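You operate a simulated robot arm through the tools that you are given. There is no shell and no other tool. Be economical: measure what you need, move in short steps, check, and stop when the job is done.

The job below is to be done with a simulated robot arm. You get a single attempt, and the scene is never put back.

JOB
Screw home the loose pins of the green and blue shackles, then clamp the green one in the vice.

Only the result counts: the job must be done as asked and must still hold three seconds after the hand-in. Knocking over, shifting, dropping, spilling or breaking anything else fails it.

ROBOT AND FRAMES
A 7-joint arm with a two-finger parallel gripper, fixed in place. Base frame: the origin is at the foot of the arm, x ahead of it, y to its left, z up; the work surface is at about z = 850. Units: mm, degrees, N and s.
With the tool pointing down near the work surface it reaches from about 240 to 680 mm from the base axis. Its first joint turns from -66.0 to 66.0 degrees. Payload 2.4 kg.
The tool frame sits at the grasp point between the pads (the TCP): z along the fingers, y along the line on which they close. The tips reach 30 mm beyond it. Largest opening 94 mm; finger width 28, thickness 10; the body of the gripper, 50 by 96 mm, starts 55 mm behind the TCP.
Orientation is that of the tool frame in the base frame, as a unit quaternion [w, x, y, z]. With the fingers straight down and closing along the base's y, the tool's x points along the base's -x, its y along +y and its z along -z.

CONTROLS
- The arm moves only by the tool drive_tool. Its arguments are lists of equal length, an entry for each row: "jaw": the opening, from 0 (shut) to 1 (fully open); "slide": the shift along the base's x, y, z in cm, a list of three; "turn": the turn, a rotation vector about the base's x, y, z in degrees, a list of three. In form: {"jaw": [jaw, ...], "slide": [[tx, ty, tz], ...], "turn": [[wx, wy, wz], ...]}. A call has 1 to 20 rows; each row is the pose to reach, as a shift and turn from the pose commanded when the call began. Rows are played at 5 a second. More than 50 mm and 8.6 degrees between two rows, or a gripper value outside its range, and nothing of the call is played. A pose out of reach is approached as far as the arm can. The call stops where the force on the tool passes 40 N (or 10 N more than at its start, if that is more) or the arm is blocked; 0.2 s more then pass. Each finger travels about 153 mm/s and halts on what it meets, pressing with about 26 N; the grip force reading is that of the motor and also rises with nothing between the fingers. The clock runs only during rows and for 0.2 s after the last one: add rows that repeat a pose to give the fingers time. It gives the time, the measured TCP pose, the force on the tool (base axes), the opening and the grip force at its end, in the units of the frame above (readings bear some noise), with the torque about the TCP (base axes, N m) and any sound that the robot's microphone picked up, and new pictures: "views" is both (left out), scene, wrist or none.
- Cameras (640 x 400 px; columns grow to the right, rows downward): "scene" is fixed at [45.1, 491.4, 1450.7]; the picture's right is [-0.63, -0.78, 0.00], its down [-0.44, 0.35, -0.83] and it looks along [0.65, -0.52, -0.56] (base axes); focal length 316 px, centre (320, 200). "wrist" rides on the gripper at [76, 14, -103] in the tool frame; the picture's right is [-0.18, 0.98, 0.00], its down [-0.75, -0.14, -0.64] and it looks along [-0.63, -0.12, 0.77] (tool axes); focal length 243 px, centre (320, 200). There is no depth. A picture from a camera that has moved, and an enlarged one, comes with that camera's place and axes in the base frame and with its lens. The place of the scene camera against the robot may be out by one fixed shift of up to 18 mm in any direction.
- inspect(camera, box): a new picture of the part [left, top, right, bottom] of that camera's present view, enlarged. No time passes.
- finish_job(): hands the job in; it is judged then, once.

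Go step by step. Nothing tells you positions but the pictures and the camera data: compare them with the known pose of the tool, close in by small moves and look again before you grip or let go. The budget is 120 turns and 200 pictures, counting those below and the enlarged ones. Unless the task says otherwise, let go and move clear before handing in, and close with one line.

The tools are called after "Call:" as a command line: name --argument value ..., lists and objects as JSON in quotes. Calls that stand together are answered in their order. drive_tool: Moves the arm, as the interface text tells. Its arguments: {"type":"object","properties":{"jaw":{"type":"array","items":{"type":"number"}},"slide":{"type":"array","items":{"type":"array","items":{"type":"number"}}},"turn":{"type":"array","items":{"type":"array","items":{"type":"number"}}},"views":{"type":"string","enum":["both","scene","wrist","none"]}},"required":["jaw","slide","turn"]} The other tools are called the same way: inspect (camera, box) takes an enlarged picture of a part of a camera's view; finish_job () hands the job in.

At the start:

```text
time_s: 0.0
tool_pos: [359.1, 46.7, 1179.4]
tool_rot: [0.0, 0.001, 1.0, -0.001]
wrist_force: [-0.7, 0.2, -0.4]
ft_torque: [-0.05, 0.01, -0.02]
grip_width: 93.8
finger_force: 0.0
```

scene: 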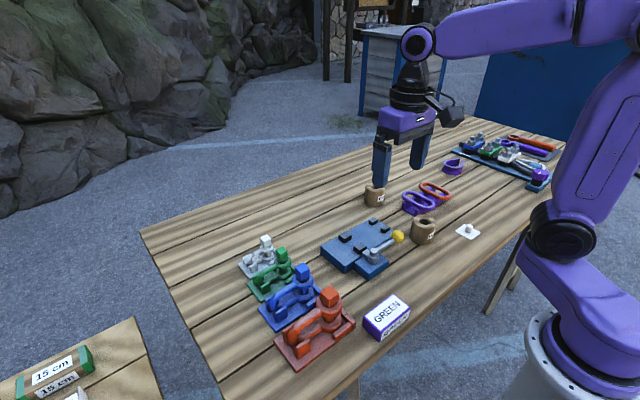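
wrist: 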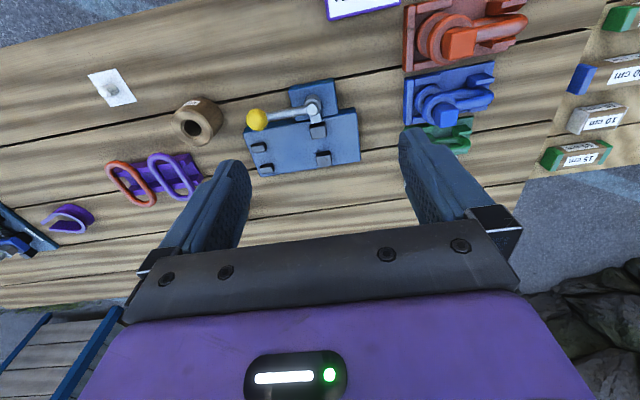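

I see four shackles on stands (white, green, blue, red), a vice with a yellow-knobbed lever, and other items. I'll look closer first.

Call:
inspect --camera "scene" --box '[220, 220, 420, 380]'

Call:
inspect --camera "scene" --box '[310, 170, 490, 290]'

Call:
inspect --camera "wrist" --box '[220, 0, 540, 200]'

```text
2.50 times, centred on (320, 300) of scene
camera zoom: at [45.1, 491.4, 1450.7], right [-0.63, -0.78, 0.0], down [-0.44, 0.35, -0.83], along [0.65, -0.52, -0.56], focal length 790 px, centre (320, -50)
```

zoom: 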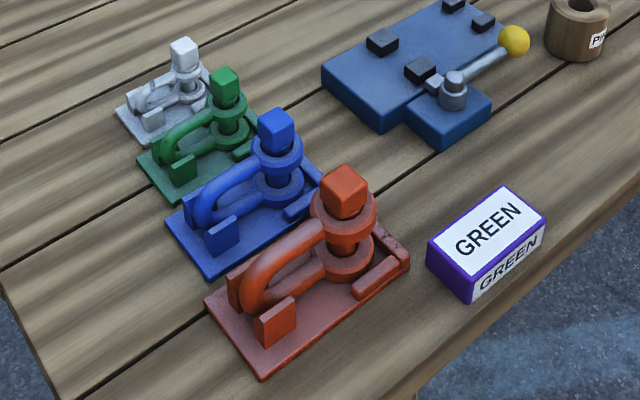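

```text
3.33 times, centred on (400, 230) of scene
camera zoom: at [45.1, 491.4, 1450.7], right [-0.63, -0.78, 0.0], down [-0.44, 0.35, -0.83], along [0.65, -0.52, -0.56], focal length 1053 px, centre (53, 100)
```

zoom: 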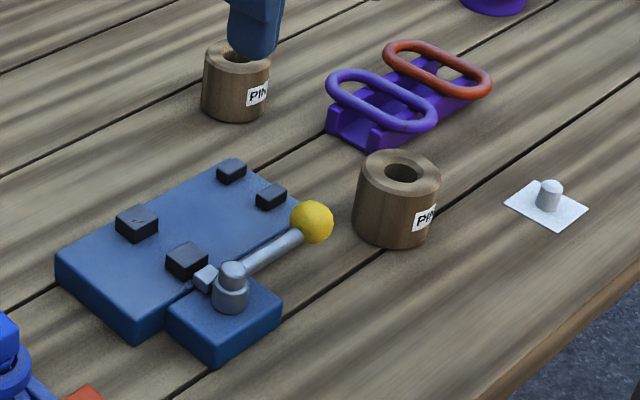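

```text
2.00 times, centred on (380, 100) of wrist
camera zoom: at [282.9, 61.0, 1282.6], right [0.18, 0.98, 0.0], down [0.75, -0.14, 0.64], along [0.63, -0.12, -0.77], focal length 485 px, centre (200, 400)
```

zoom: 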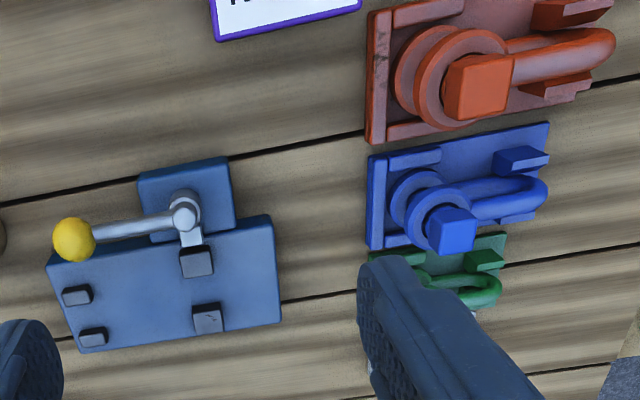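

I'll look at the far tray and the side table labels before planning.

Call:
inspect --camera "scene" --box '[430, 120, 570, 200]'

Call:
inspect --camera "scene" --box '[230, 225, 330, 290]'

Call:
inspect --camera "scene" --box '[250, 255, 360, 375]'

Call:
inspect --camera "scene" --box '[0, 310, 140, 400]'

```text
4.57 times, centred on (500, 160) of scene
camera zoom: at [45.1, 491.4, 1450.7], right [-0.63, -0.78, 0.0], down [-0.44, 0.35, -0.83], along [0.65, -0.52, -0.56], focal length 1444 px, centre (-503, 383)
```

zoom: 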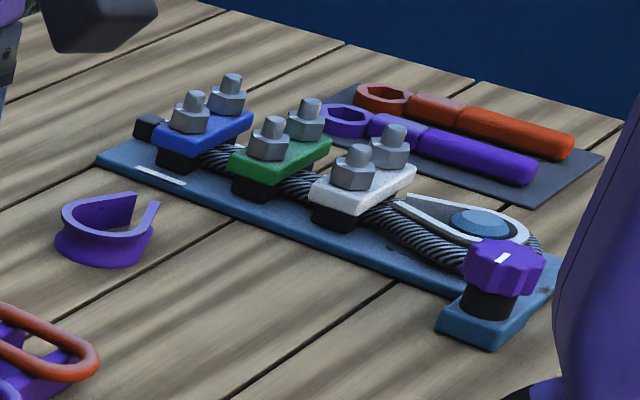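

```text
6.15 times, centred on (280, 258) of scene
camera zoom: at [45.1, 491.4, 1450.7], right [-0.63, -0.78, 0.0], down [-0.44, 0.35, -0.83], along [0.65, -0.52, -0.56], focal length 1944 px, centre (566, -154)
```

zoom: 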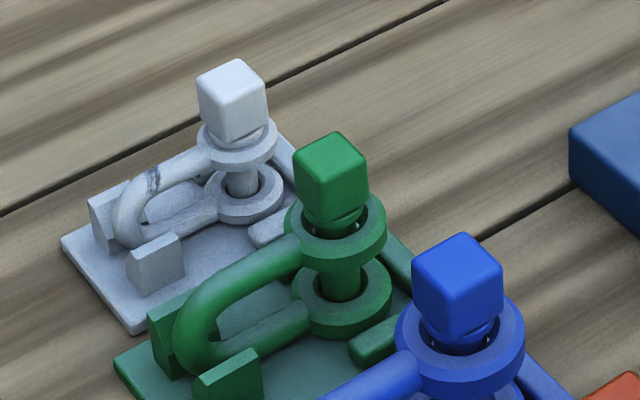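

```text
3.33 times, centred on (305, 315) of scene
camera zoom: at [45.1, 491.4, 1450.7], right [-0.63, -0.78, 0.0], down [-0.44, 0.35, -0.83], along [0.65, -0.52, -0.56], focal length 1053 px, centre (370, -183)
```

zoom: 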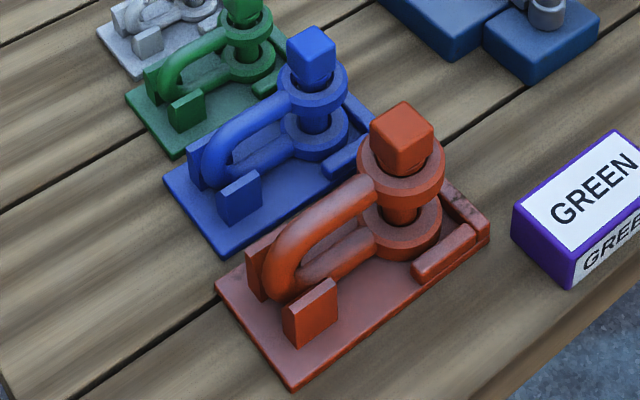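

```text
4.44 times, centred on (70, 355) of scene
camera zoom: at [45.1, 491.4, 1450.7], right [-0.63, -0.78, 0.0], down [-0.44, 0.35, -0.83], along [0.65, -0.52, -0.56], focal length 1404 px, centre (1431, -489)
```

zoom: 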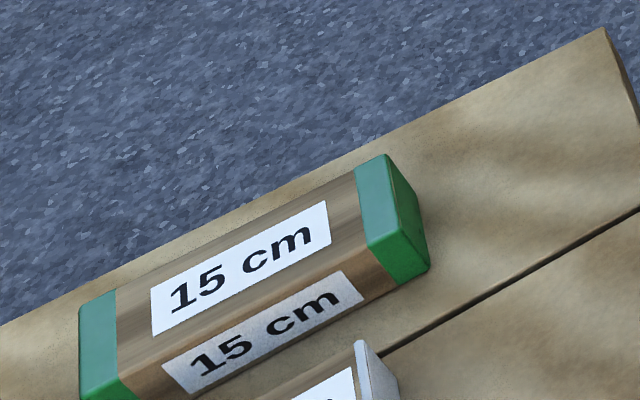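

The shackles stand in jigs with vertical pins with square heads. I'll move the wrist camera over the green and blue shackles for a better look.

Call:
drive_tool --jaw '[1, 1, 1, 1, 1]' --slide '[[2, 3.4, -1], [4, 6.8, -2], [6, 10.2, -3], [8, 13.6, -4], [10, 16, -5]]' --turn '[[0, 0, 0], [0, 0, 0], [0, 0, 0], [0, 0, 0], [0, 0, 0]]' --views "wrist"

```text
time_s: 1.2
tool_pos: [459.8, 207.0, 1128.9]
tool_rot: [0.001, 0.0, 1.0, 0.0]
wrist_force: [0.3, 0.8, 0.0]
ft_torque: [0.03, -0.01, -0.01]
grip_width: 94.1
finger_force: 0.1
camera wrist: at [382.9, 220.2, 1233.3], right [0.18, 0.98, 0.0], down [0.75, -0.14, 0.64], along [0.63, -0.12, -0.77], focal length 243 px, centre (320, 200)
```

wrist: 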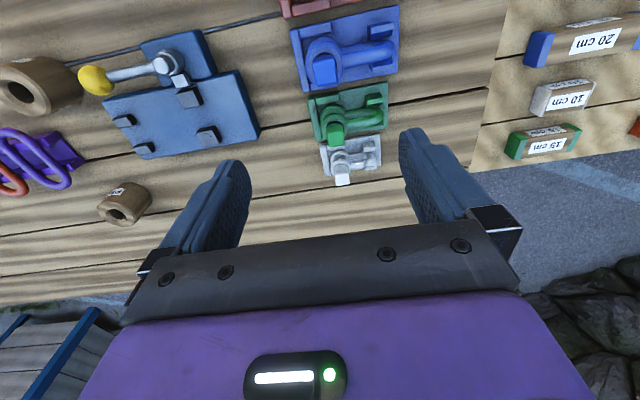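

Call:
inspect --camera "wrist" --box '[270, 0, 430, 200]'

Call:
inspect --camera "wrist" --box '[60, 10, 280, 170]'

```text
2.00 times, centred on (350, 100) of wrist
camera zoom: at [382.9, 220.2, 1233.3], right [0.18, 0.98, 0.0], down [0.75, -0.14, 0.64], along [0.63, -0.12, -0.77], focal length 485 px, centre (260, 400)
```

zoom: 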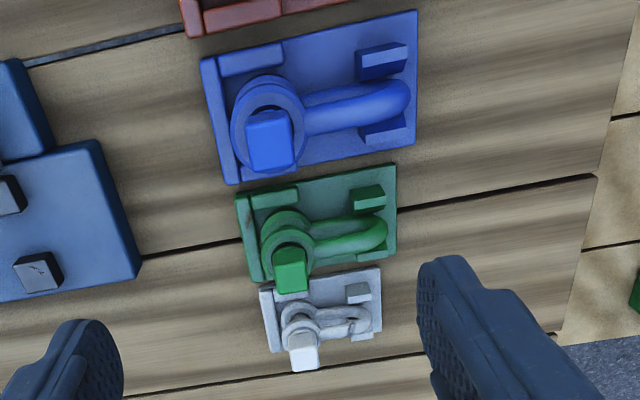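

```text
2.50 times, centred on (170, 90) of wrist
camera zoom: at [382.9, 220.2, 1233.3], right [0.18, 0.98, 0.0], down [0.75, -0.14, 0.64], along [0.63, -0.12, -0.77], focal length 606 px, centre (695, 475)
```

zoom: 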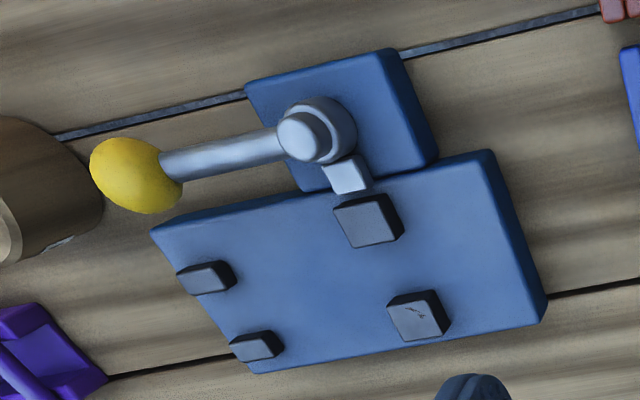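

Estimated in base coordinates: blue head ≈(450,214), green head ≈(536,214), vice jaws at about (455,26) and (511,26), lever pivot ≈(410,24). Moving closer to the green head.

Call:
drive_tool --jaw '[1, 1, 1, 1]' --slide '[[2, 0.2, -3], [4, 0.4, -6], [6, 0.6, -9], [7.2, 0.7, -12]]' --turn '[[0, 0, 0], [0, 0, 0], [0, 0, 0], [0, 0, 0]]'

Call:
inspect --camera "wrist" --box '[240, 0, 400, 200]'

Call:
inspect --camera "scene" --box '[230, 225, 330, 290]'

```text
time_s: 2.2
tool_pos: [530.0, 213.9, 1007.5]
tool_rot: [0.001, 0.0, 1.0, 0.0]
wrist_force: [0.7, 0.1, -1.1]
ft_torque: [0.0, 0.03, -0.03]
grip_width: 94.2
finger_force: 0.0
camera wrist: at [453.5, 227.3, 1111.2], right [0.18, 0.98, 0.0], down [0.75, -0.14, 0.64], along [0.63, -0.12, -0.77], focal length 243 px, centre (320, 200)
```

scene: 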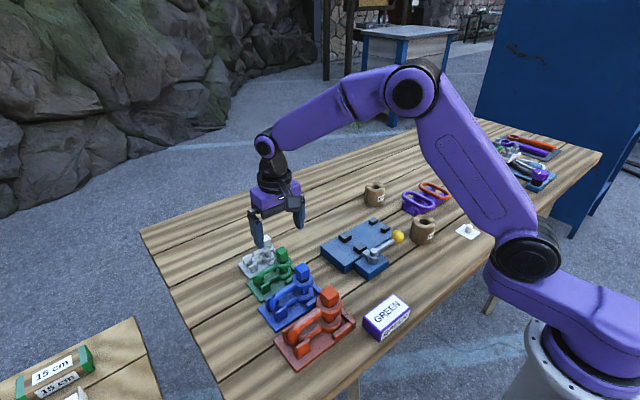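
wrist: 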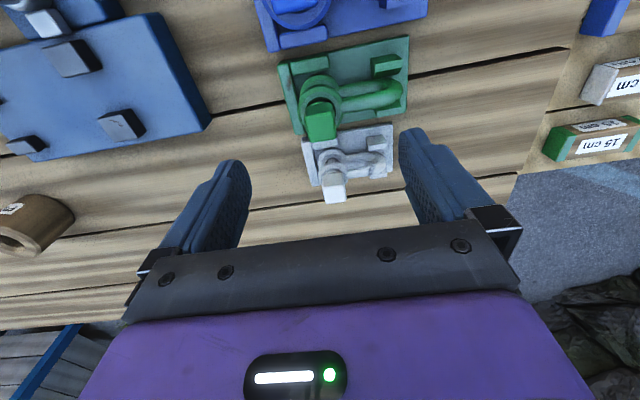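

```text
2.00 times, centred on (320, 100) of wrist
camera zoom: at [453.5, 227.3, 1111.2], right [0.18, 0.98, 0.0], down [0.75, -0.14, 0.64], along [0.63, -0.12, -0.77], focal length 485 px, centre (320, 400)
```

zoom: 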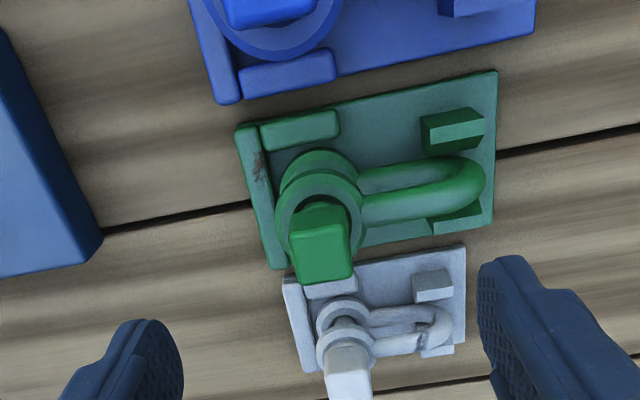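

```text
6.15 times, centred on (280, 258) of scene
camera zoom: at [45.1, 491.4, 1450.7], right [-0.63, -0.78, 0.0], down [-0.44, 0.35, -0.83], along [0.65, -0.52, -0.56], focal length 1944 px, centre (566, -154)
```

zoom: 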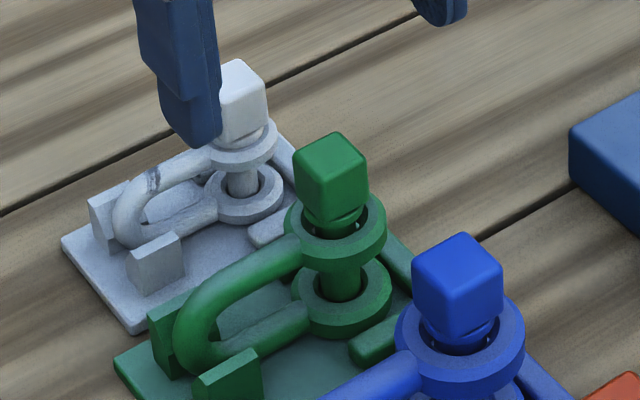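

Green head: centre ≈(526,214), about 21 mm square, aligned with the base axes, top at z≈938. I'll descend with open jaws around it to check, before gripping.

Call:
drive_tool --jaw '[1, 1, 1]' --slide '[[-0.4, 0, -2], [-0.4, 0, -4], [-0.4, 0, -6]]' --turn '[[0, 0, 0], [0, 0, 0], [0, 0, 0]]'

Call:
inspect --camera "scene" --box '[230, 225, 330, 290]'

Call:
inspect --camera "wrist" --box '[220, 60, 420, 220]'

```text
time_s: 3.0
tool_pos: [528.5, 214.2, 949.3]
tool_rot: [-0.001, 0.0, 1.0, -0.001]
wrist_force: [0.0, -0.1, 0.7]
ft_torque: [0.0, 0.03, 0.0]
grip_width: 93.9
finger_force: 0.0
camera wrist: at [451.4, 227.9, 1052.7], right [0.18, 0.98, 0.0], down [0.75, -0.14, 0.64], along [0.63, -0.12, -0.77], focal length 243 px, centre (320, 200)
```

scene: 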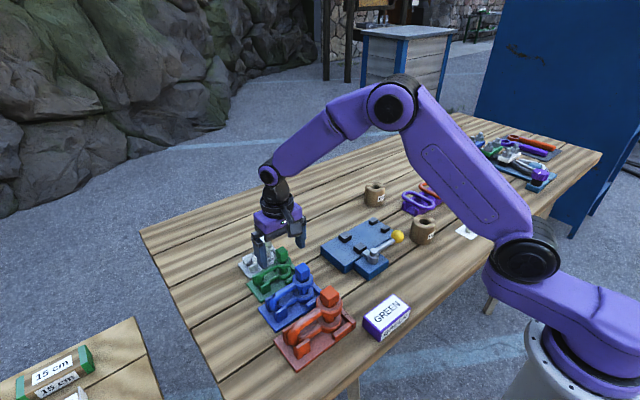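
wrist: 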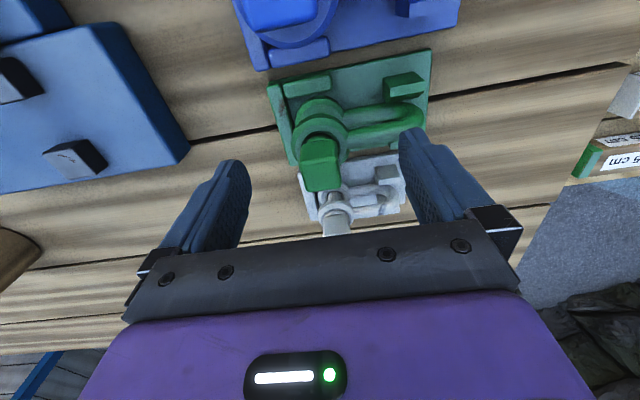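

```text
6.15 times, centred on (280, 258) of scene
camera zoom: at [45.1, 491.4, 1450.7], right [-0.63, -0.78, 0.0], down [-0.44, 0.35, -0.83], along [0.65, -0.52, -0.56], focal length 1944 px, centre (566, -154)
```

zoom: 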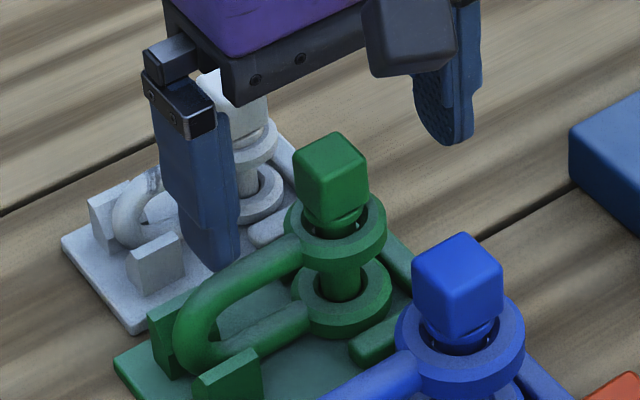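

```text
2.50 times, centred on (320, 140) of wrist
camera zoom: at [451.4, 227.9, 1052.7], right [0.18, 0.98, 0.0], down [0.75, -0.14, 0.64], along [0.63, -0.12, -0.77], focal length 606 px, centre (320, 350)
```

zoom: 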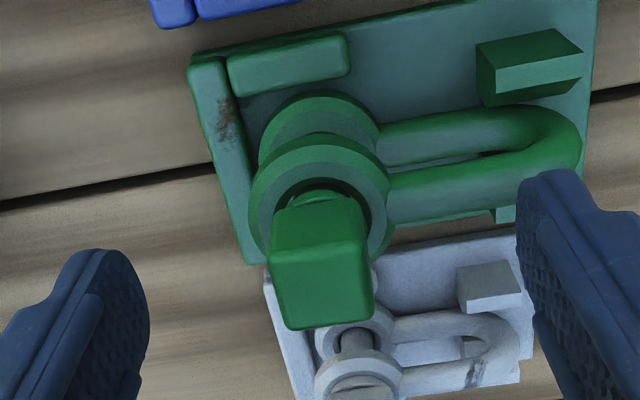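

TCP is centred over the head; tips at z≈919, head spans about 916–939, eye top ≈902. I'll close here.

Call:
drive_tool --jaw '[0.1, 0, 0, 0]' --slide '[[0, 0, -0.1], [0, 0, -0.1], [0, 0, -0.1], [0, 0, -0.1]]' --turn '[[0, 0, 0], [0, 0, 0], [0, 0, 0], [0, 0, 0]]' --views "wrist"

```text
time_s: 4.0
tool_pos: [527.3, 215.4, 947.2]
tool_rot: [0.0, 0.0, 1.0, 0.0]
wrist_force: [0.4, 0.4, -0.5]
ft_torque: [0.03, -0.02, 0.0]
grip_width: 21.5
finger_force: 26.1
camera wrist: at [451.3, 228.4, 1051.7], right [0.18, 0.98, 0.0], down [0.75, -0.14, 0.64], along [0.63, -0.12, -0.77], focal length 243 px, centre (320, 200)
```

wrist: 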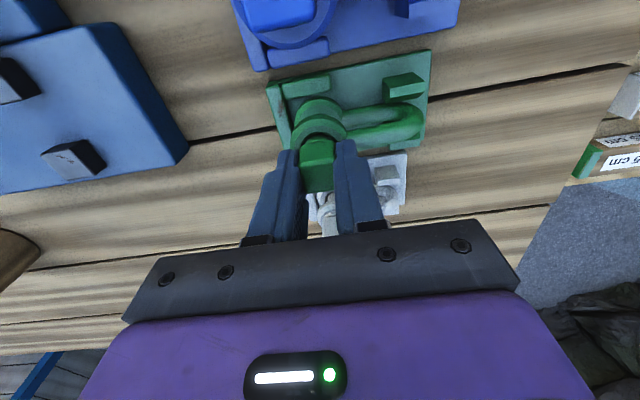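

Gripped at 21.5 mm. Turning clockwise (from above) 48° as a test.

Call:
drive_tool --jaw '[0, 0, 0, 0, 0, 0, 0]' --slide '[[0, 0, 0], [0, 0, 0], [0, 0, 0], [0, 0, 0], [0, 0, 0], [0, 0, 0], [0, 0, 0]]' --turn '[[0, 0, -8], [0, 0, -16], [0, 0, -24], [0, 0, -32], [0, 0, -40], [0, 0, -48], [0, 0, -48]]'

Call:
inspect --camera "scene" --box '[230, 225, 330, 290]'

```text
time_s: 5.6
tool_pos: [528.9, 213.6, 946.4]
tool_rot: [0.0, 0.409, 0.913, -0.001]
wrist_force: [-0.2, 0.5, -1.2]
ft_torque: [0.01, 0.02, -0.02]
grip_width: 21.2
finger_force: 25.6
camera wrist: at [487.0, 279.5, 1051.5], right [0.86, 0.52, 0.0], down [0.4, -0.66, 0.64], along [0.33, -0.55, -0.77], focal length 243 px, centre (320, 200)
```

scene: 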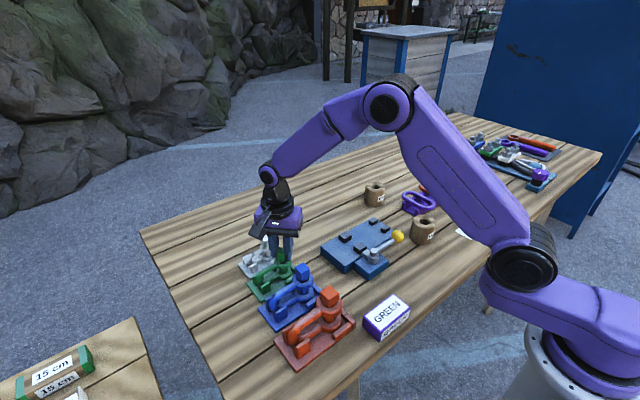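
wrist: 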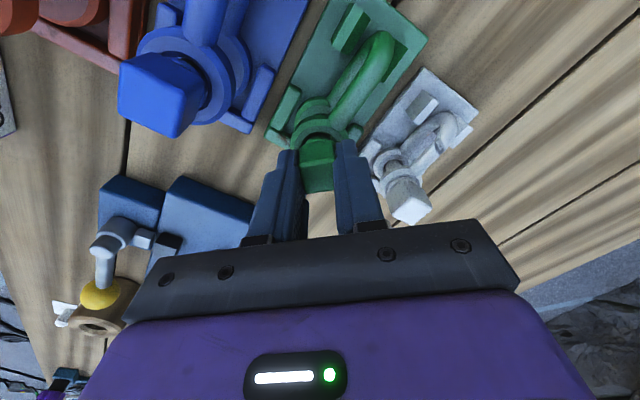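

```text
6.15 times, centred on (280, 258) of scene
camera zoom: at [45.2, 491.4, 1450.6], right [-0.63, -0.78, 0.0], down [-0.44, 0.35, -0.83], along [0.65, -0.52, -0.56], focal length 1944 px, centre (566, -154)
```

zoom: 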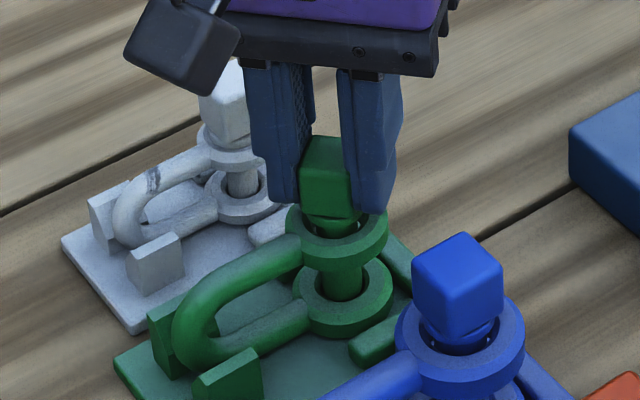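

It turns freely with almost no torque. Continuing clockwise.

Call:
drive_tool --jaw '[0, 0, 0, 0, 0, 0, 0, 0, 0, 0, 0]' --slide '[[0, 0, 0], [0, 0, 0], [0, 0, 0], [0, 0, 0], [0, 0, 0], [0, 0, 0], [0, 0, 0], [0, 0, 0], [0, 0, 0], [0, 0, 0], [0, 0, 0]]' --turn '[[0, 0, -8], [0, 0, -16], [0, 0, -24], [0, 0, -32], [0, 0, -40], [0, 0, -48], [0, 0, -56], [0, 0, -64], [0, 0, -72], [0, 0, -80], [0, 0, -80]]' --views "none"

Call:
inspect --camera "scene" --box '[230, 225, 330, 290]'

```text
time_s: 8.0
tool_pos: [528.7, 215.0, 947.7]
tool_rot: [0.0, 0.9, 0.436, 0.001]
wrist_force: [0.7, 0.5, -1.5]
ft_torque: [-0.02, -0.01, -0.03]
grip_width: 21.1
finger_force: 25.8
```

```text
6.15 times, centred on (280, 258) of scene
camera zoom: at [45.2, 491.4, 1450.6], right [-0.63, -0.78, 0.0], down [-0.44, 0.35, -0.83], along [0.65, -0.52, -0.56], focal length 1944 px, centre (566, -154)
```

zoom: 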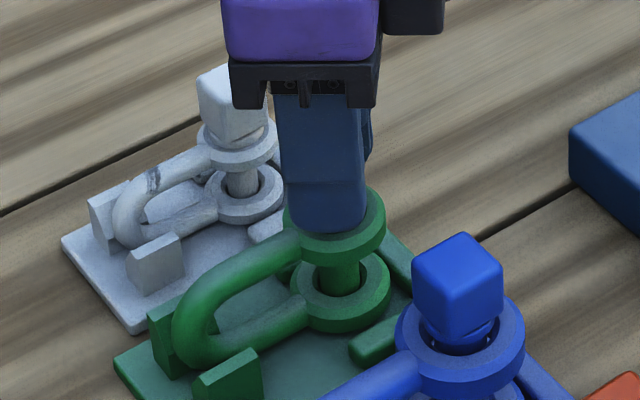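

Call:
drive_tool --jaw '[0, 0, 0, 0, 0, 0, 0, 0]' --slide '[[0, 0, 0], [0, 0, 0], [0, 0, 0], [0, 0, 0], [0, 0, 0], [0, 0, 0], [0, 0, 0], [0, 0, 0]]' --turn '[[0, 0, -8], [0, 0, -16], [0, 0, -24], [0, 0, -32], [0, 0, -40], [0, 0, -48], [0, 0, -52], [0, 0, -52]]' --views "none"

Call:
drive_tool --jaw '[0.4, 0.4, 0.4, 0.4]' --slide '[[0, 0, 0], [0, 0, 0], [0, 0, 2], [0, 0, 4]]' --turn '[[0, 0, 0], [0, 0, 0], [0, 0, 0], [0, 0, 0]]'

Call:
inspect --camera "scene" --box '[230, 225, 330, 290]'

```text
time_s: 9.8
tool_pos: [526.8, 213.9, 947.3]
tool_rot: [0.0, 0.985, 0.174, -0.001]
wrist_force: [-0.5, 0.6, -2.2]
ft_torque: [-0.04, -0.02, -0.05]
grip_width: 21.2
finger_force: 26.1
out of reach, approached as far as the arm can: row 5, 6, 7, 8
```

```text
time_s: 10.8
tool_pos: [526.9, 214.4, 987.2]
tool_rot: [0.0, 0.985, 0.174, 0.0]
wrist_force: [-0.2, -0.2, 0.5]
ft_torque: [0.0, 0.02, 0.0]
grip_width: 37.5
finger_force: 0.2
camera wrist: at [603.2, 226.8, 1090.7], right [0.16, -0.99, 0.0], down [-0.76, -0.12, 0.64], along [-0.63, -0.1, -0.77], focal length 243 px, centre (320, 200)
```

scene: 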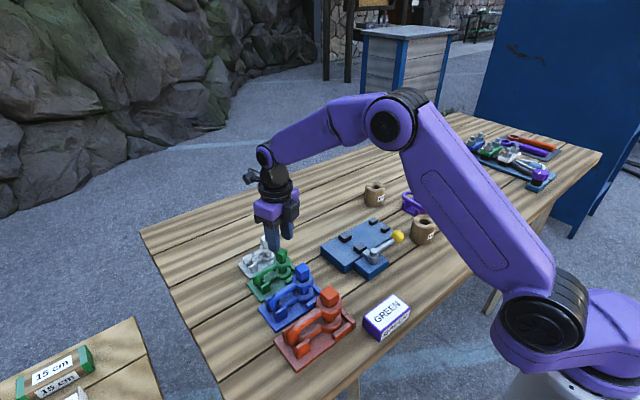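
wrist: 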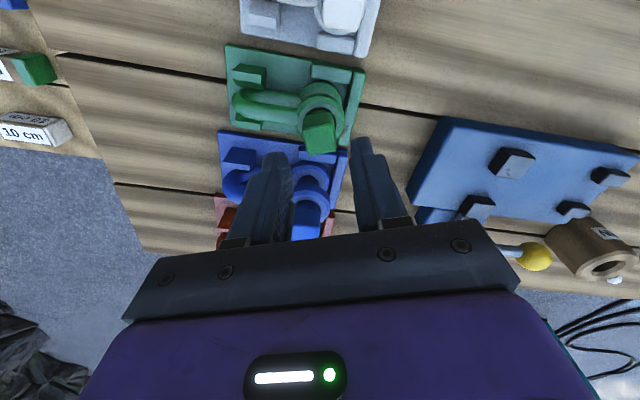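

```text
6.15 times, centred on (280, 258) of scene
camera zoom: at [45.1, 491.4, 1450.7], right [-0.63, -0.78, 0.0], down [-0.44, 0.35, -0.83], along [0.65, -0.52, -0.56], focal length 1944 px, centre (566, -154)
```

zoom: 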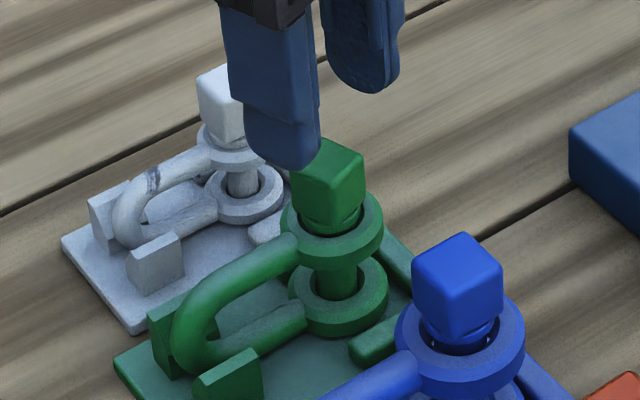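

The head went down a few mm with no resistance; the wrist limit is at yaw −160°. I'll wind back up (raised) toward +110° to take a fresh 270° stroke.

Call:
drive_tool --jaw '[0.4, 0.4, 0.4, 0.4, 0.4, 0.4, 0.4, 0.4, 0.4, 0.4, 0.4, 0.4, 0.4, 0.4, 0.4, 0.4, 0.4, 0.4, 0.4, 0.4]' --slide '[[0, 0, 0], [0, 0, 0], [0, 0, 0], [0, 0, 0], [0, 0, 0], [0, 0, 0], [0, 0, 0], [0, 0, 0], [0, 0, 0], [0, 0, 0], [0, 0, 0], [0, 0, 0], [0, 0, 0], [0, 0, 0], [0, 0, 0], [0, 0, 0], [0, 0, 0], [0, 0, 0], [0, 0, 0], [0, 0, 0]]' --turn '[[0, 0, 8], [0, 0, 16], [0, 0, 24], [0, 0, 32], [0, 0, 40], [0, 0, 48], [0, 0, 56], [0, 0, 64], [0, 0, 72], [0, 0, 80], [0, 0, 88], [0, 0, 96], [0, 0, 104], [0, 0, 112], [0, 0, 120], [0, 0, 128], [0, 0, 136], [0, 0, 144], [0, 0, 152], [0, 0, 160]]' --views "none"

Call:
drive_tool --jaw '[0.4, 0.4, 0.4, 0.4, 0.4, 0.4, 0.4, 0.4, 0.4, 0.4, 0.4, 0.4, 0.4, 0.4]' --slide '[[0, 0, 0], [0, 0, 0], [0, 0, 0], [0, 0, 0], [0, 0, 0], [0, 0, 0], [0, 0, 0], [0, 0, 0], [0, 0, 0], [0, 0, 0], [0, 0, 0], [0, 0, 0], [0, 0, 0], [0, 0, 0]]' --turn '[[0, 0, 8], [0, 0, 16], [0, 0, 24], [0, 0, 32], [0, 0, 40], [0, 0, 48], [0, 0, 56], [0, 0, 64], [0, 0, 72], [0, 0, 80], [0, 0, 88], [0, 0, 96], [0, 0, 104], [0, 0, 110]]' --views "wrist"

Call:
inspect --camera "scene" --box '[230, 225, 330, 290]'

```text
time_s: 15.0
tool_pos: [529.0, 214.3, 987.7]
tool_rot: [0.0, 0.0, 1.0, 0.0]
wrist_force: [-0.4, 0.2, 0.4]
ft_torque: [-0.02, 0.01, -0.01]
grip_width: 37.4
finger_force: 0.1
```

```text
time_s: 18.0
tool_pos: [525.9, 213.0, 987.5]
tool_rot: [0.001, 0.82, -0.573, 0.0]
wrist_force: [-0.1, -0.4, -0.4]
ft_torque: [0.03, 0.0, 0.02]
grip_width: 37.5
finger_force: 0.0
camera wrist: at [539.5, 136.3, 1091.9], right [-0.99, -0.17, 0.0], down [-0.13, 0.76, 0.64], along [-0.11, 0.63, -0.77], focal length 243 px, centre (320, 200)
```

wrist: 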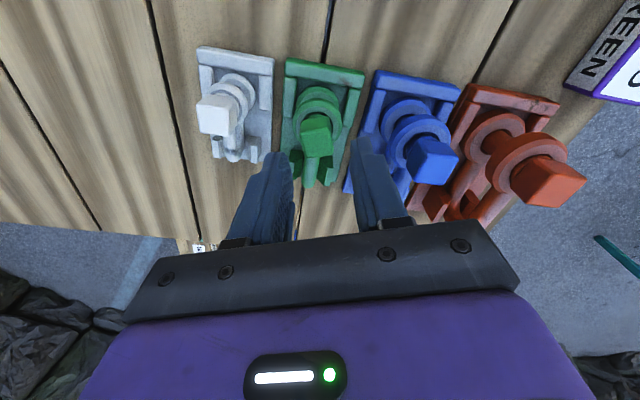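

```text
6.15 times, centred on (280, 258) of scene
camera zoom: at [45.1, 491.4, 1450.7], right [-0.63, -0.78, 0.0], down [-0.44, 0.35, -0.83], along [0.65, -0.52, -0.56], focal length 1944 px, centre (566, -154)
```

zoom: 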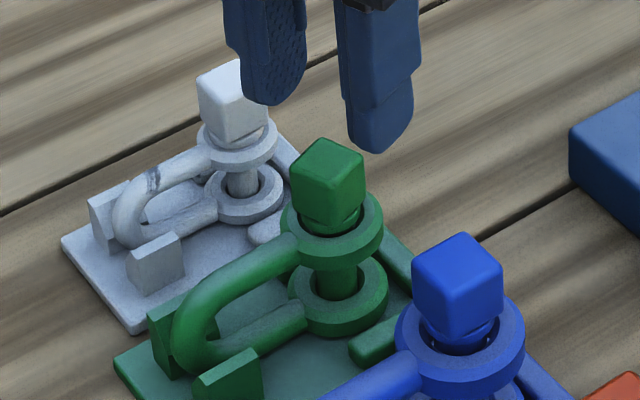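

Now at yaw +110°, aligned with the head again. Descend, grip and turn a long stroke.

Call:
drive_tool --jaw '[0.4, 0.4, 0.4, 0.2, 0, 0]' --slide '[[0, 0, -2], [0, 0, -4], [0, 0, -4.3], [0, 0, -4.3], [0, 0, -4.3], [0, 0, -4.3]]' --turn '[[0, 0, 0], [0, 0, 0], [0, 0, 0], [0, 0, 0], [0, 0, 0], [0, 0, 0]]' --views "none"

Call:
drive_tool --jaw '[0, 0, 0, 0, 0, 0, 0, 0, 0, 0, 0, 0, 0, 0, 0, 0, 0, 0]' --slide '[[0, 0, 0], [0, 0, 0], [0, 0, 0], [0, 0, 0], [0, 0, -0.05], [0, 0, -0.05], [0, 0, -0.05], [0, 0, -0.05], [0, 0, -0.1], [0, 0, -0.1], [0, 0, -0.1], [0, 0, -0.15], [0, 0, -0.15], [0, 0, -0.2], [0, 0, -0.2], [0, 0, -0.2], [0, 0, -0.2], [0, 0, -0.2]]' --turn '[[0, 0, -8], [0, 0, -16], [0, 0, -24], [0, 0, -32], [0, 0, -40], [0, 0, -48], [0, 0, -56], [0, 0, -64], [0, 0, -72], [0, 0, -80], [0, 0, -88], [0, 0, -96], [0, 0, -104], [0, 0, -112], [0, 0, -120], [0, 0, -128], [0, 0, -135], [0, 0, -135]]' --views "none"

Call:
inspect --camera "scene" --box '[230, 225, 330, 290]'

```text
time_s: 19.4
tool_pos: [526.2, 215.3, 945.5]
tool_rot: [0.0, 0.819, -0.573, 0.0]
wrist_force: [1.4, -0.2, 0.0]
ft_torque: [0.02, -0.05, -0.01]
grip_width: 21.5
finger_force: 25.7
```

```text
time_s: 23.2
tool_pos: [527.4, 213.7, 943.8]
tool_rot: [-0.001, 0.217, 0.976, -0.001]
wrist_force: [0.5, -6.4, -0.6]
ft_torque: [-0.22, -0.06, 0.65]
grip_width: 26.7
finger_force: 25.8
```

```text
6.15 times, centred on (280, 258) of scene
camera zoom: at [45.1, 491.2, 1450.7], right [-0.63, -0.78, 0.0], down [-0.44, 0.35, -0.83], along [0.65, -0.52, -0.56], focal length 1944 px, centre (566, -154)
```

zoom: 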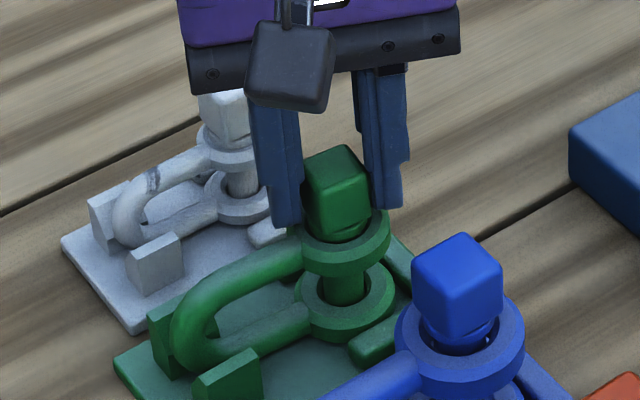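

Torque rose to 0.65 N·m and the fingers spread over the corners, so the pin seems to have seated. I'll open, rise and look.

Call:
drive_tool --jaw '[0.5, 0.5, 0.5, 0.5]' --slide '[[0, 0, 0], [0, 0, 0], [0, 0, 3], [0, 0, 6]]' --turn '[[0, 0, 0], [0, 0, 0], [0, 0, 0], [0, 0, 0]]' --views "wrist"

Call:
inspect --camera "scene" --box '[230, 225, 330, 290]'

Call:
inspect --camera "wrist" --box '[220, 60, 420, 220]'

```text
time_s: 24.2
tool_pos: [527.1, 213.1, 1005.3]
tool_rot: [0.0, 0.216, 0.976, 0.0]
wrist_force: [0.9, 1.0, 0.6]
ft_torque: [0.0, 0.02, -0.03]
grip_width: 47.1
finger_force: 0.0
camera wrist: at [463.9, 258.4, 1108.9], right [0.58, 0.81, 0.0], down [0.62, -0.45, 0.64], along [0.52, -0.37, -0.77], focal length 243 px, centre (320, 200)
```

wrist: 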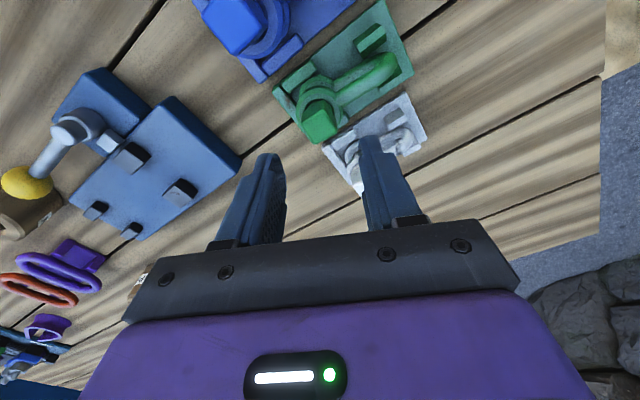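

```text
6.15 times, centred on (280, 258) of scene
camera zoom: at [45.1, 491.4, 1450.7], right [-0.63, -0.78, 0.0], down [-0.44, 0.35, -0.83], along [0.65, -0.52, -0.56], focal length 1944 px, centre (566, -154)
```

zoom: 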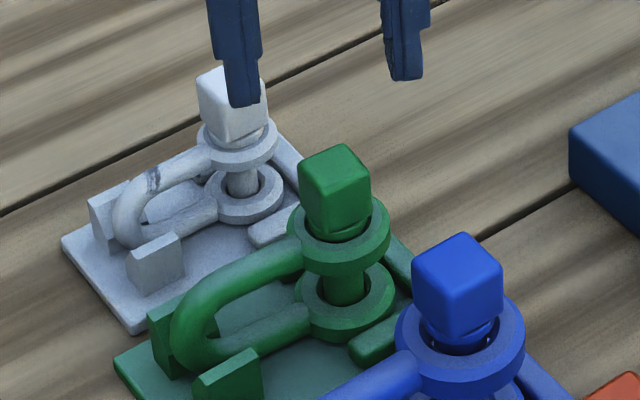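

```text
2.50 times, centred on (320, 140) of wrist
camera zoom: at [463.9, 258.4, 1108.9], right [0.58, 0.81, 0.0], down [0.62, -0.45, 0.64], along [0.52, -0.37, -0.77], focal length 606 px, centre (320, 350)
```

zoom: 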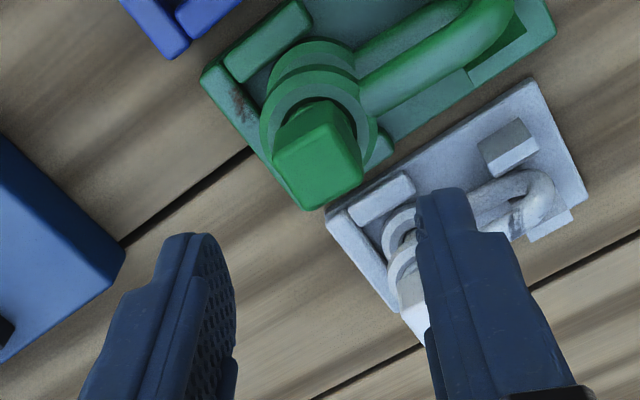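

Call:
inspect --camera "scene" --box '[255, 235, 305, 285]'

Call:
inspect --camera "scene" --box '[285, 255, 345, 335]'

Call:
inspect --camera "wrist" --box '[290, 70, 360, 150]'

```text
8.00 times, centred on (280, 260) of scene
camera zoom: at [45.1, 491.4, 1450.7], right [-0.63, -0.78, 0.0], down [-0.44, 0.35, -0.83], along [0.65, -0.52, -0.56], focal length 2528 px, centre (640, -280)
```

zoom: 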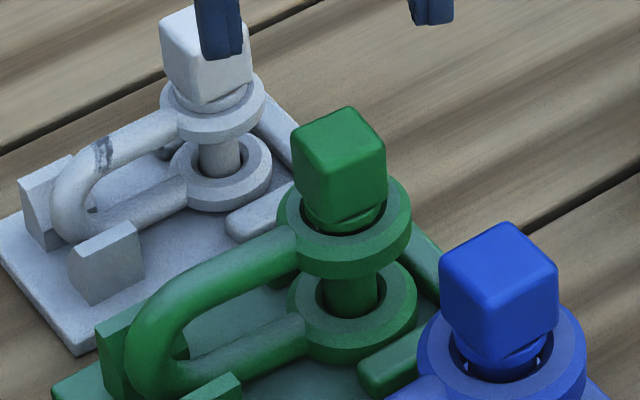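

```text
5.00 times, centred on (315, 295) of scene
camera zoom: at [45.1, 491.4, 1450.7], right [-0.63, -0.78, 0.0], down [-0.44, 0.35, -0.83], along [0.65, -0.52, -0.56], focal length 1580 px, centre (345, -275)
```

zoom: 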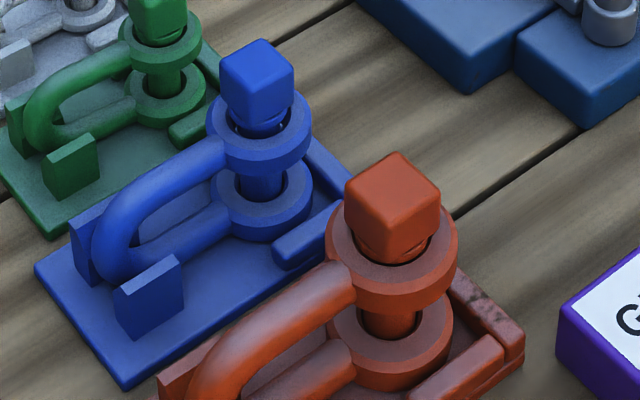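

```text
5.00 times, centred on (325, 110) of wrist
camera zoom: at [463.9, 258.4, 1108.9], right [0.58, 0.81, 0.0], down [0.62, -0.45, 0.64], along [0.52, -0.37, -0.77], focal length 1213 px, centre (295, 650)
```

zoom: 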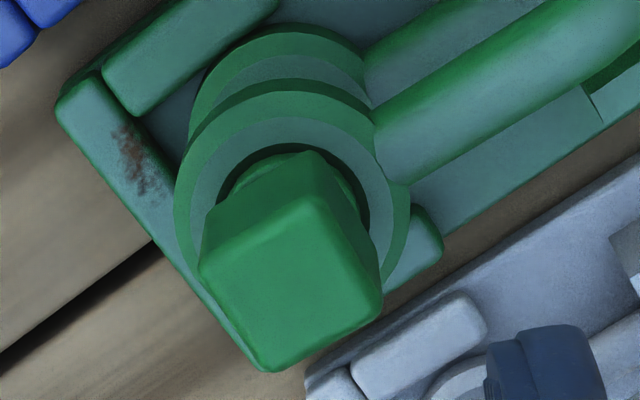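

To verify, I'll re-align to the head (yaw ≈ −9°), re-grip slightly lower and turn a bit more to see whether resistance comes at once.

Call:
drive_tool --jaw '[0.5, 0.5, 0.5, 0.4, 0.1, 0, 0]' --slide '[[0, 0, -2], [-0.1, 0.1, -4], [-0.1, 0.1, -6.4], [-0.1, 0.1, -6.4], [-0.1, 0.1, -6.4], [-0.1, 0.1, -6.4], [-0.1, 0.1, -6.4]]' --turn '[[0, 0, 8], [0, 0, 16], [0, 0, 16], [0, 0, 16], [0, 0, 16], [0, 0, 16], [0, 0, 16]]' --views "none"

Call:
drive_tool --jaw '[0, 0, 0]' --slide '[[0, 0, 0], [0, 0, 0], [0, 0, 0]]' --turn '[[0, 0, -3], [0, 0, -6], [0, 0, -6]]' --views "none"

```text
time_s: 25.8
tool_pos: [525.7, 214.4, 938.2]
tool_rot: [0.0, 0.079, 0.997, 0.001]
wrist_force: [-0.6, 2.0, 0.2]
ft_torque: [0.22, -0.01, 0.03]
grip_width: 27.0
finger_force: 25.9
```

```text
time_s: 26.6
tool_pos: [525.8, 213.9, 939.0]
tool_rot: [0.001, 0.132, 0.991, 0.001]
wrist_force: [-3.2, -0.3, 7.3]
ft_torque: [0.39, 0.13, 0.08]
grip_width: 26.7
finger_force: 26.1
```

Call:
inspect --camera "scene" --box '[255, 235, 305, 285]'

Call:
inspect --camera "wrist" --box '[240, 80, 400, 240]'

```text
8.00 times, centred on (280, 260) of scene
camera zoom: at [45.0, 491.3, 1450.7], right [-0.63, -0.78, 0.0], down [-0.44, 0.35, -0.83], along [0.65, -0.52, -0.56], focal length 2528 px, centre (640, -280)
```

zoom: 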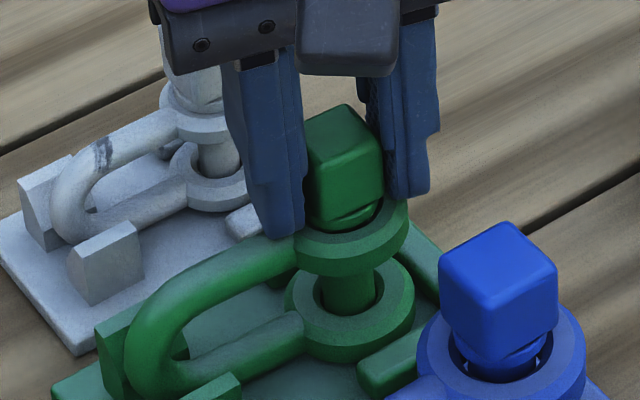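

```text
2.50 times, centred on (320, 160) of wrist
camera zoom: at [456.2, 247.9, 1042.1], right [0.43, 0.9, 0.0], down [0.69, -0.33, 0.64], along [0.58, -0.28, -0.77], focal length 606 px, centre (320, 300)
```

zoom: 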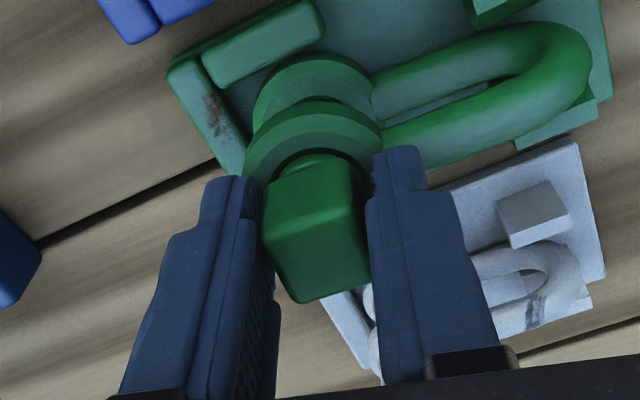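

The head stays at yaw ≈ −2.5°. I'll re-grip exactly aligned and test the torque cleanly.

Call:
drive_tool --jaw '[0.5, 0.5, 0.5, 0.5, 0.1, 0, 0, 0]' --slide '[[0, 0, 0], [0, 0, 0.4], [0, 0, 0.4], [0, 0, 0.4], [0, 0, 0.4], [0, 0, 0.4], [0, 0, 0.4], [0, 0, 0.4]]' --turn '[[0, 0, 0], [0, 0, 6], [0, 0, 13], [0, 0, 13], [0, 0, 13], [0, 0, 13], [0, 0, 13], [0, 0, 13]]' --views "none"

Call:
drive_tool --jaw '[0, 0, 0, 0]' --slide '[[0, 0, 0], [0, 0, 0], [0, 0, 0], [0, 0, 0]]' --turn '[[0, 0, -2], [0, 0, -4], [0, 0, -6], [0, 0, -6]]' --views "none"

Call:
inspect --camera "wrist" --box '[240, 80, 400, 240]'

```text
time_s: 28.4
tool_pos: [525.9, 214.9, 942.2]
tool_rot: [0.0, 0.017, 1.0, 0.0]
wrist_force: [-0.6, -0.2, -0.4]
ft_torque: [0.02, 0.01, 0.01]
grip_width: 21.4
finger_force: 26.2
```

```text
time_s: 29.4
tool_pos: [525.3, 215.1, 942.4]
tool_rot: [-0.001, 0.07, 0.998, -0.001]
wrist_force: [-8.2, 0.3, 2.6]
ft_torque: [0.0, 0.34, 0.74]
grip_width: 21.5
finger_force: 26.0
```

```text
2.50 times, centred on (320, 160) of wrist
camera zoom: at [451.6, 239.3, 1046.4], right [0.32, 0.95, 0.0], down [0.73, -0.24, 0.64], along [0.61, -0.21, -0.77], focal length 606 px, centre (320, 300)
```

zoom: 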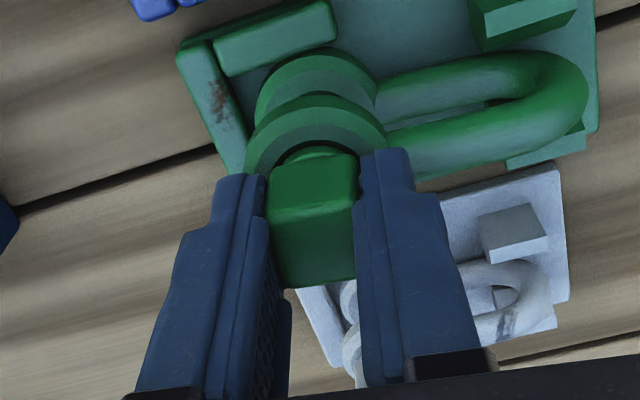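

Torque jumps immediately to 0.74 N·m: the green pin is home. Release, rise and move over to blue.

Call:
drive_tool --jaw '[0.5, 0.8, 1, 1, 1, 1, 1, 1]' --slide '[[0, 0, 0], [0, 0, 0], [0, 0, 4], [0, 0, 8], [-2, 0, 8], [-4, 0, 8], [-7.5, 0, 8], [-7.5, 0, 8]]' --turn '[[0, 0, 0], [0, 0, 0], [0, 0, 0], [0, 0, 8], [0, 0, 8], [0, 0, 8], [0, 0, 8], [0, 0, 8]]'

Call:
inspect --camera "wrist" --box '[220, 60, 420, 220]'

Call:
inspect --camera "scene" --box '[255, 235, 345, 325]'

```text
time_s: 31.2
tool_pos: [451.3, 215.6, 1022.1]
tool_rot: [0.0, -0.001, 1.0, 0.0]
wrist_force: [0.3, -0.6, 0.2]
ft_torque: [-0.01, -0.01, 0.04]
grip_width: 93.9
finger_force: 0.1
camera wrist: at [375.4, 229.6, 1125.0], right [0.18, 0.98, 0.0], down [0.75, -0.14, 0.64], along [0.63, -0.12, -0.77], focal length 243 px, centre (320, 200)
```

scene: 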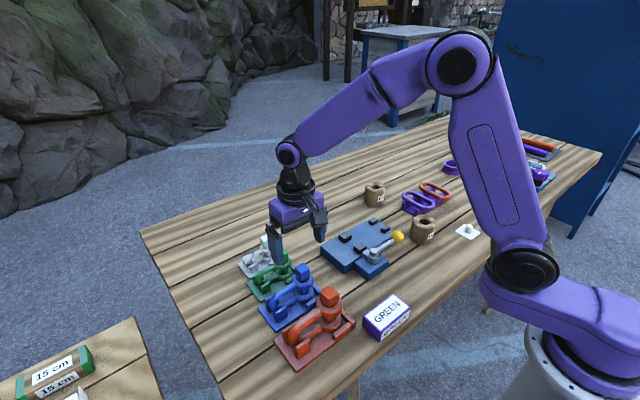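
wrist: 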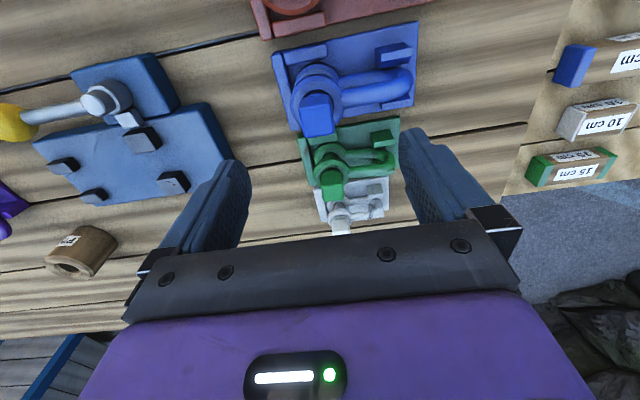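

```text
2.50 times, centred on (320, 140) of wrist
camera zoom: at [375.4, 229.6, 1125.0], right [0.18, 0.98, 0.0], down [0.75, -0.14, 0.64], along [0.63, -0.12, -0.77], focal length 606 px, centre (320, 350)
```

zoom: 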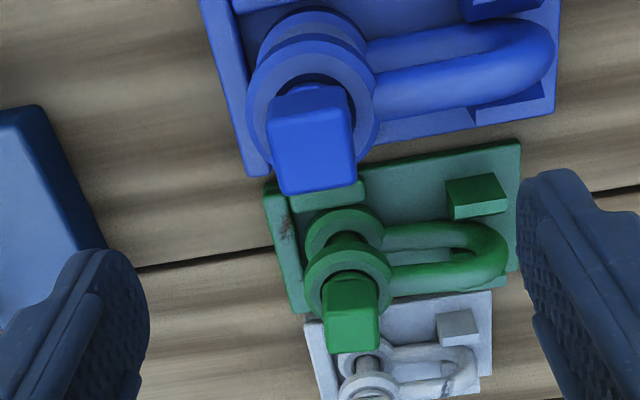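

```text
4.44 times, centred on (300, 280) of scene
camera zoom: at [45.1, 491.4, 1450.7], right [-0.63, -0.78, 0.0], down [-0.44, 0.35, -0.83], along [0.65, -0.52, -0.56], focal length 1404 px, centre (409, -156)
```

zoom: 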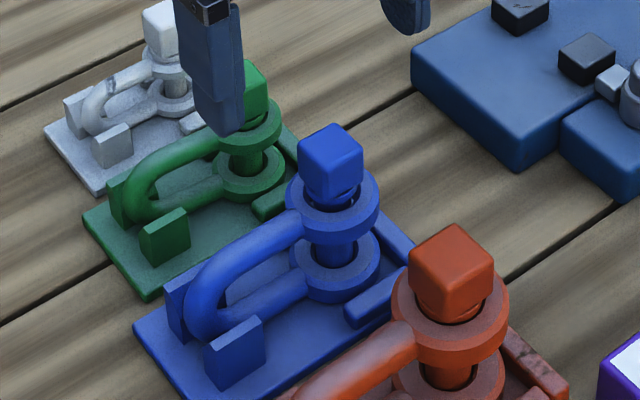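

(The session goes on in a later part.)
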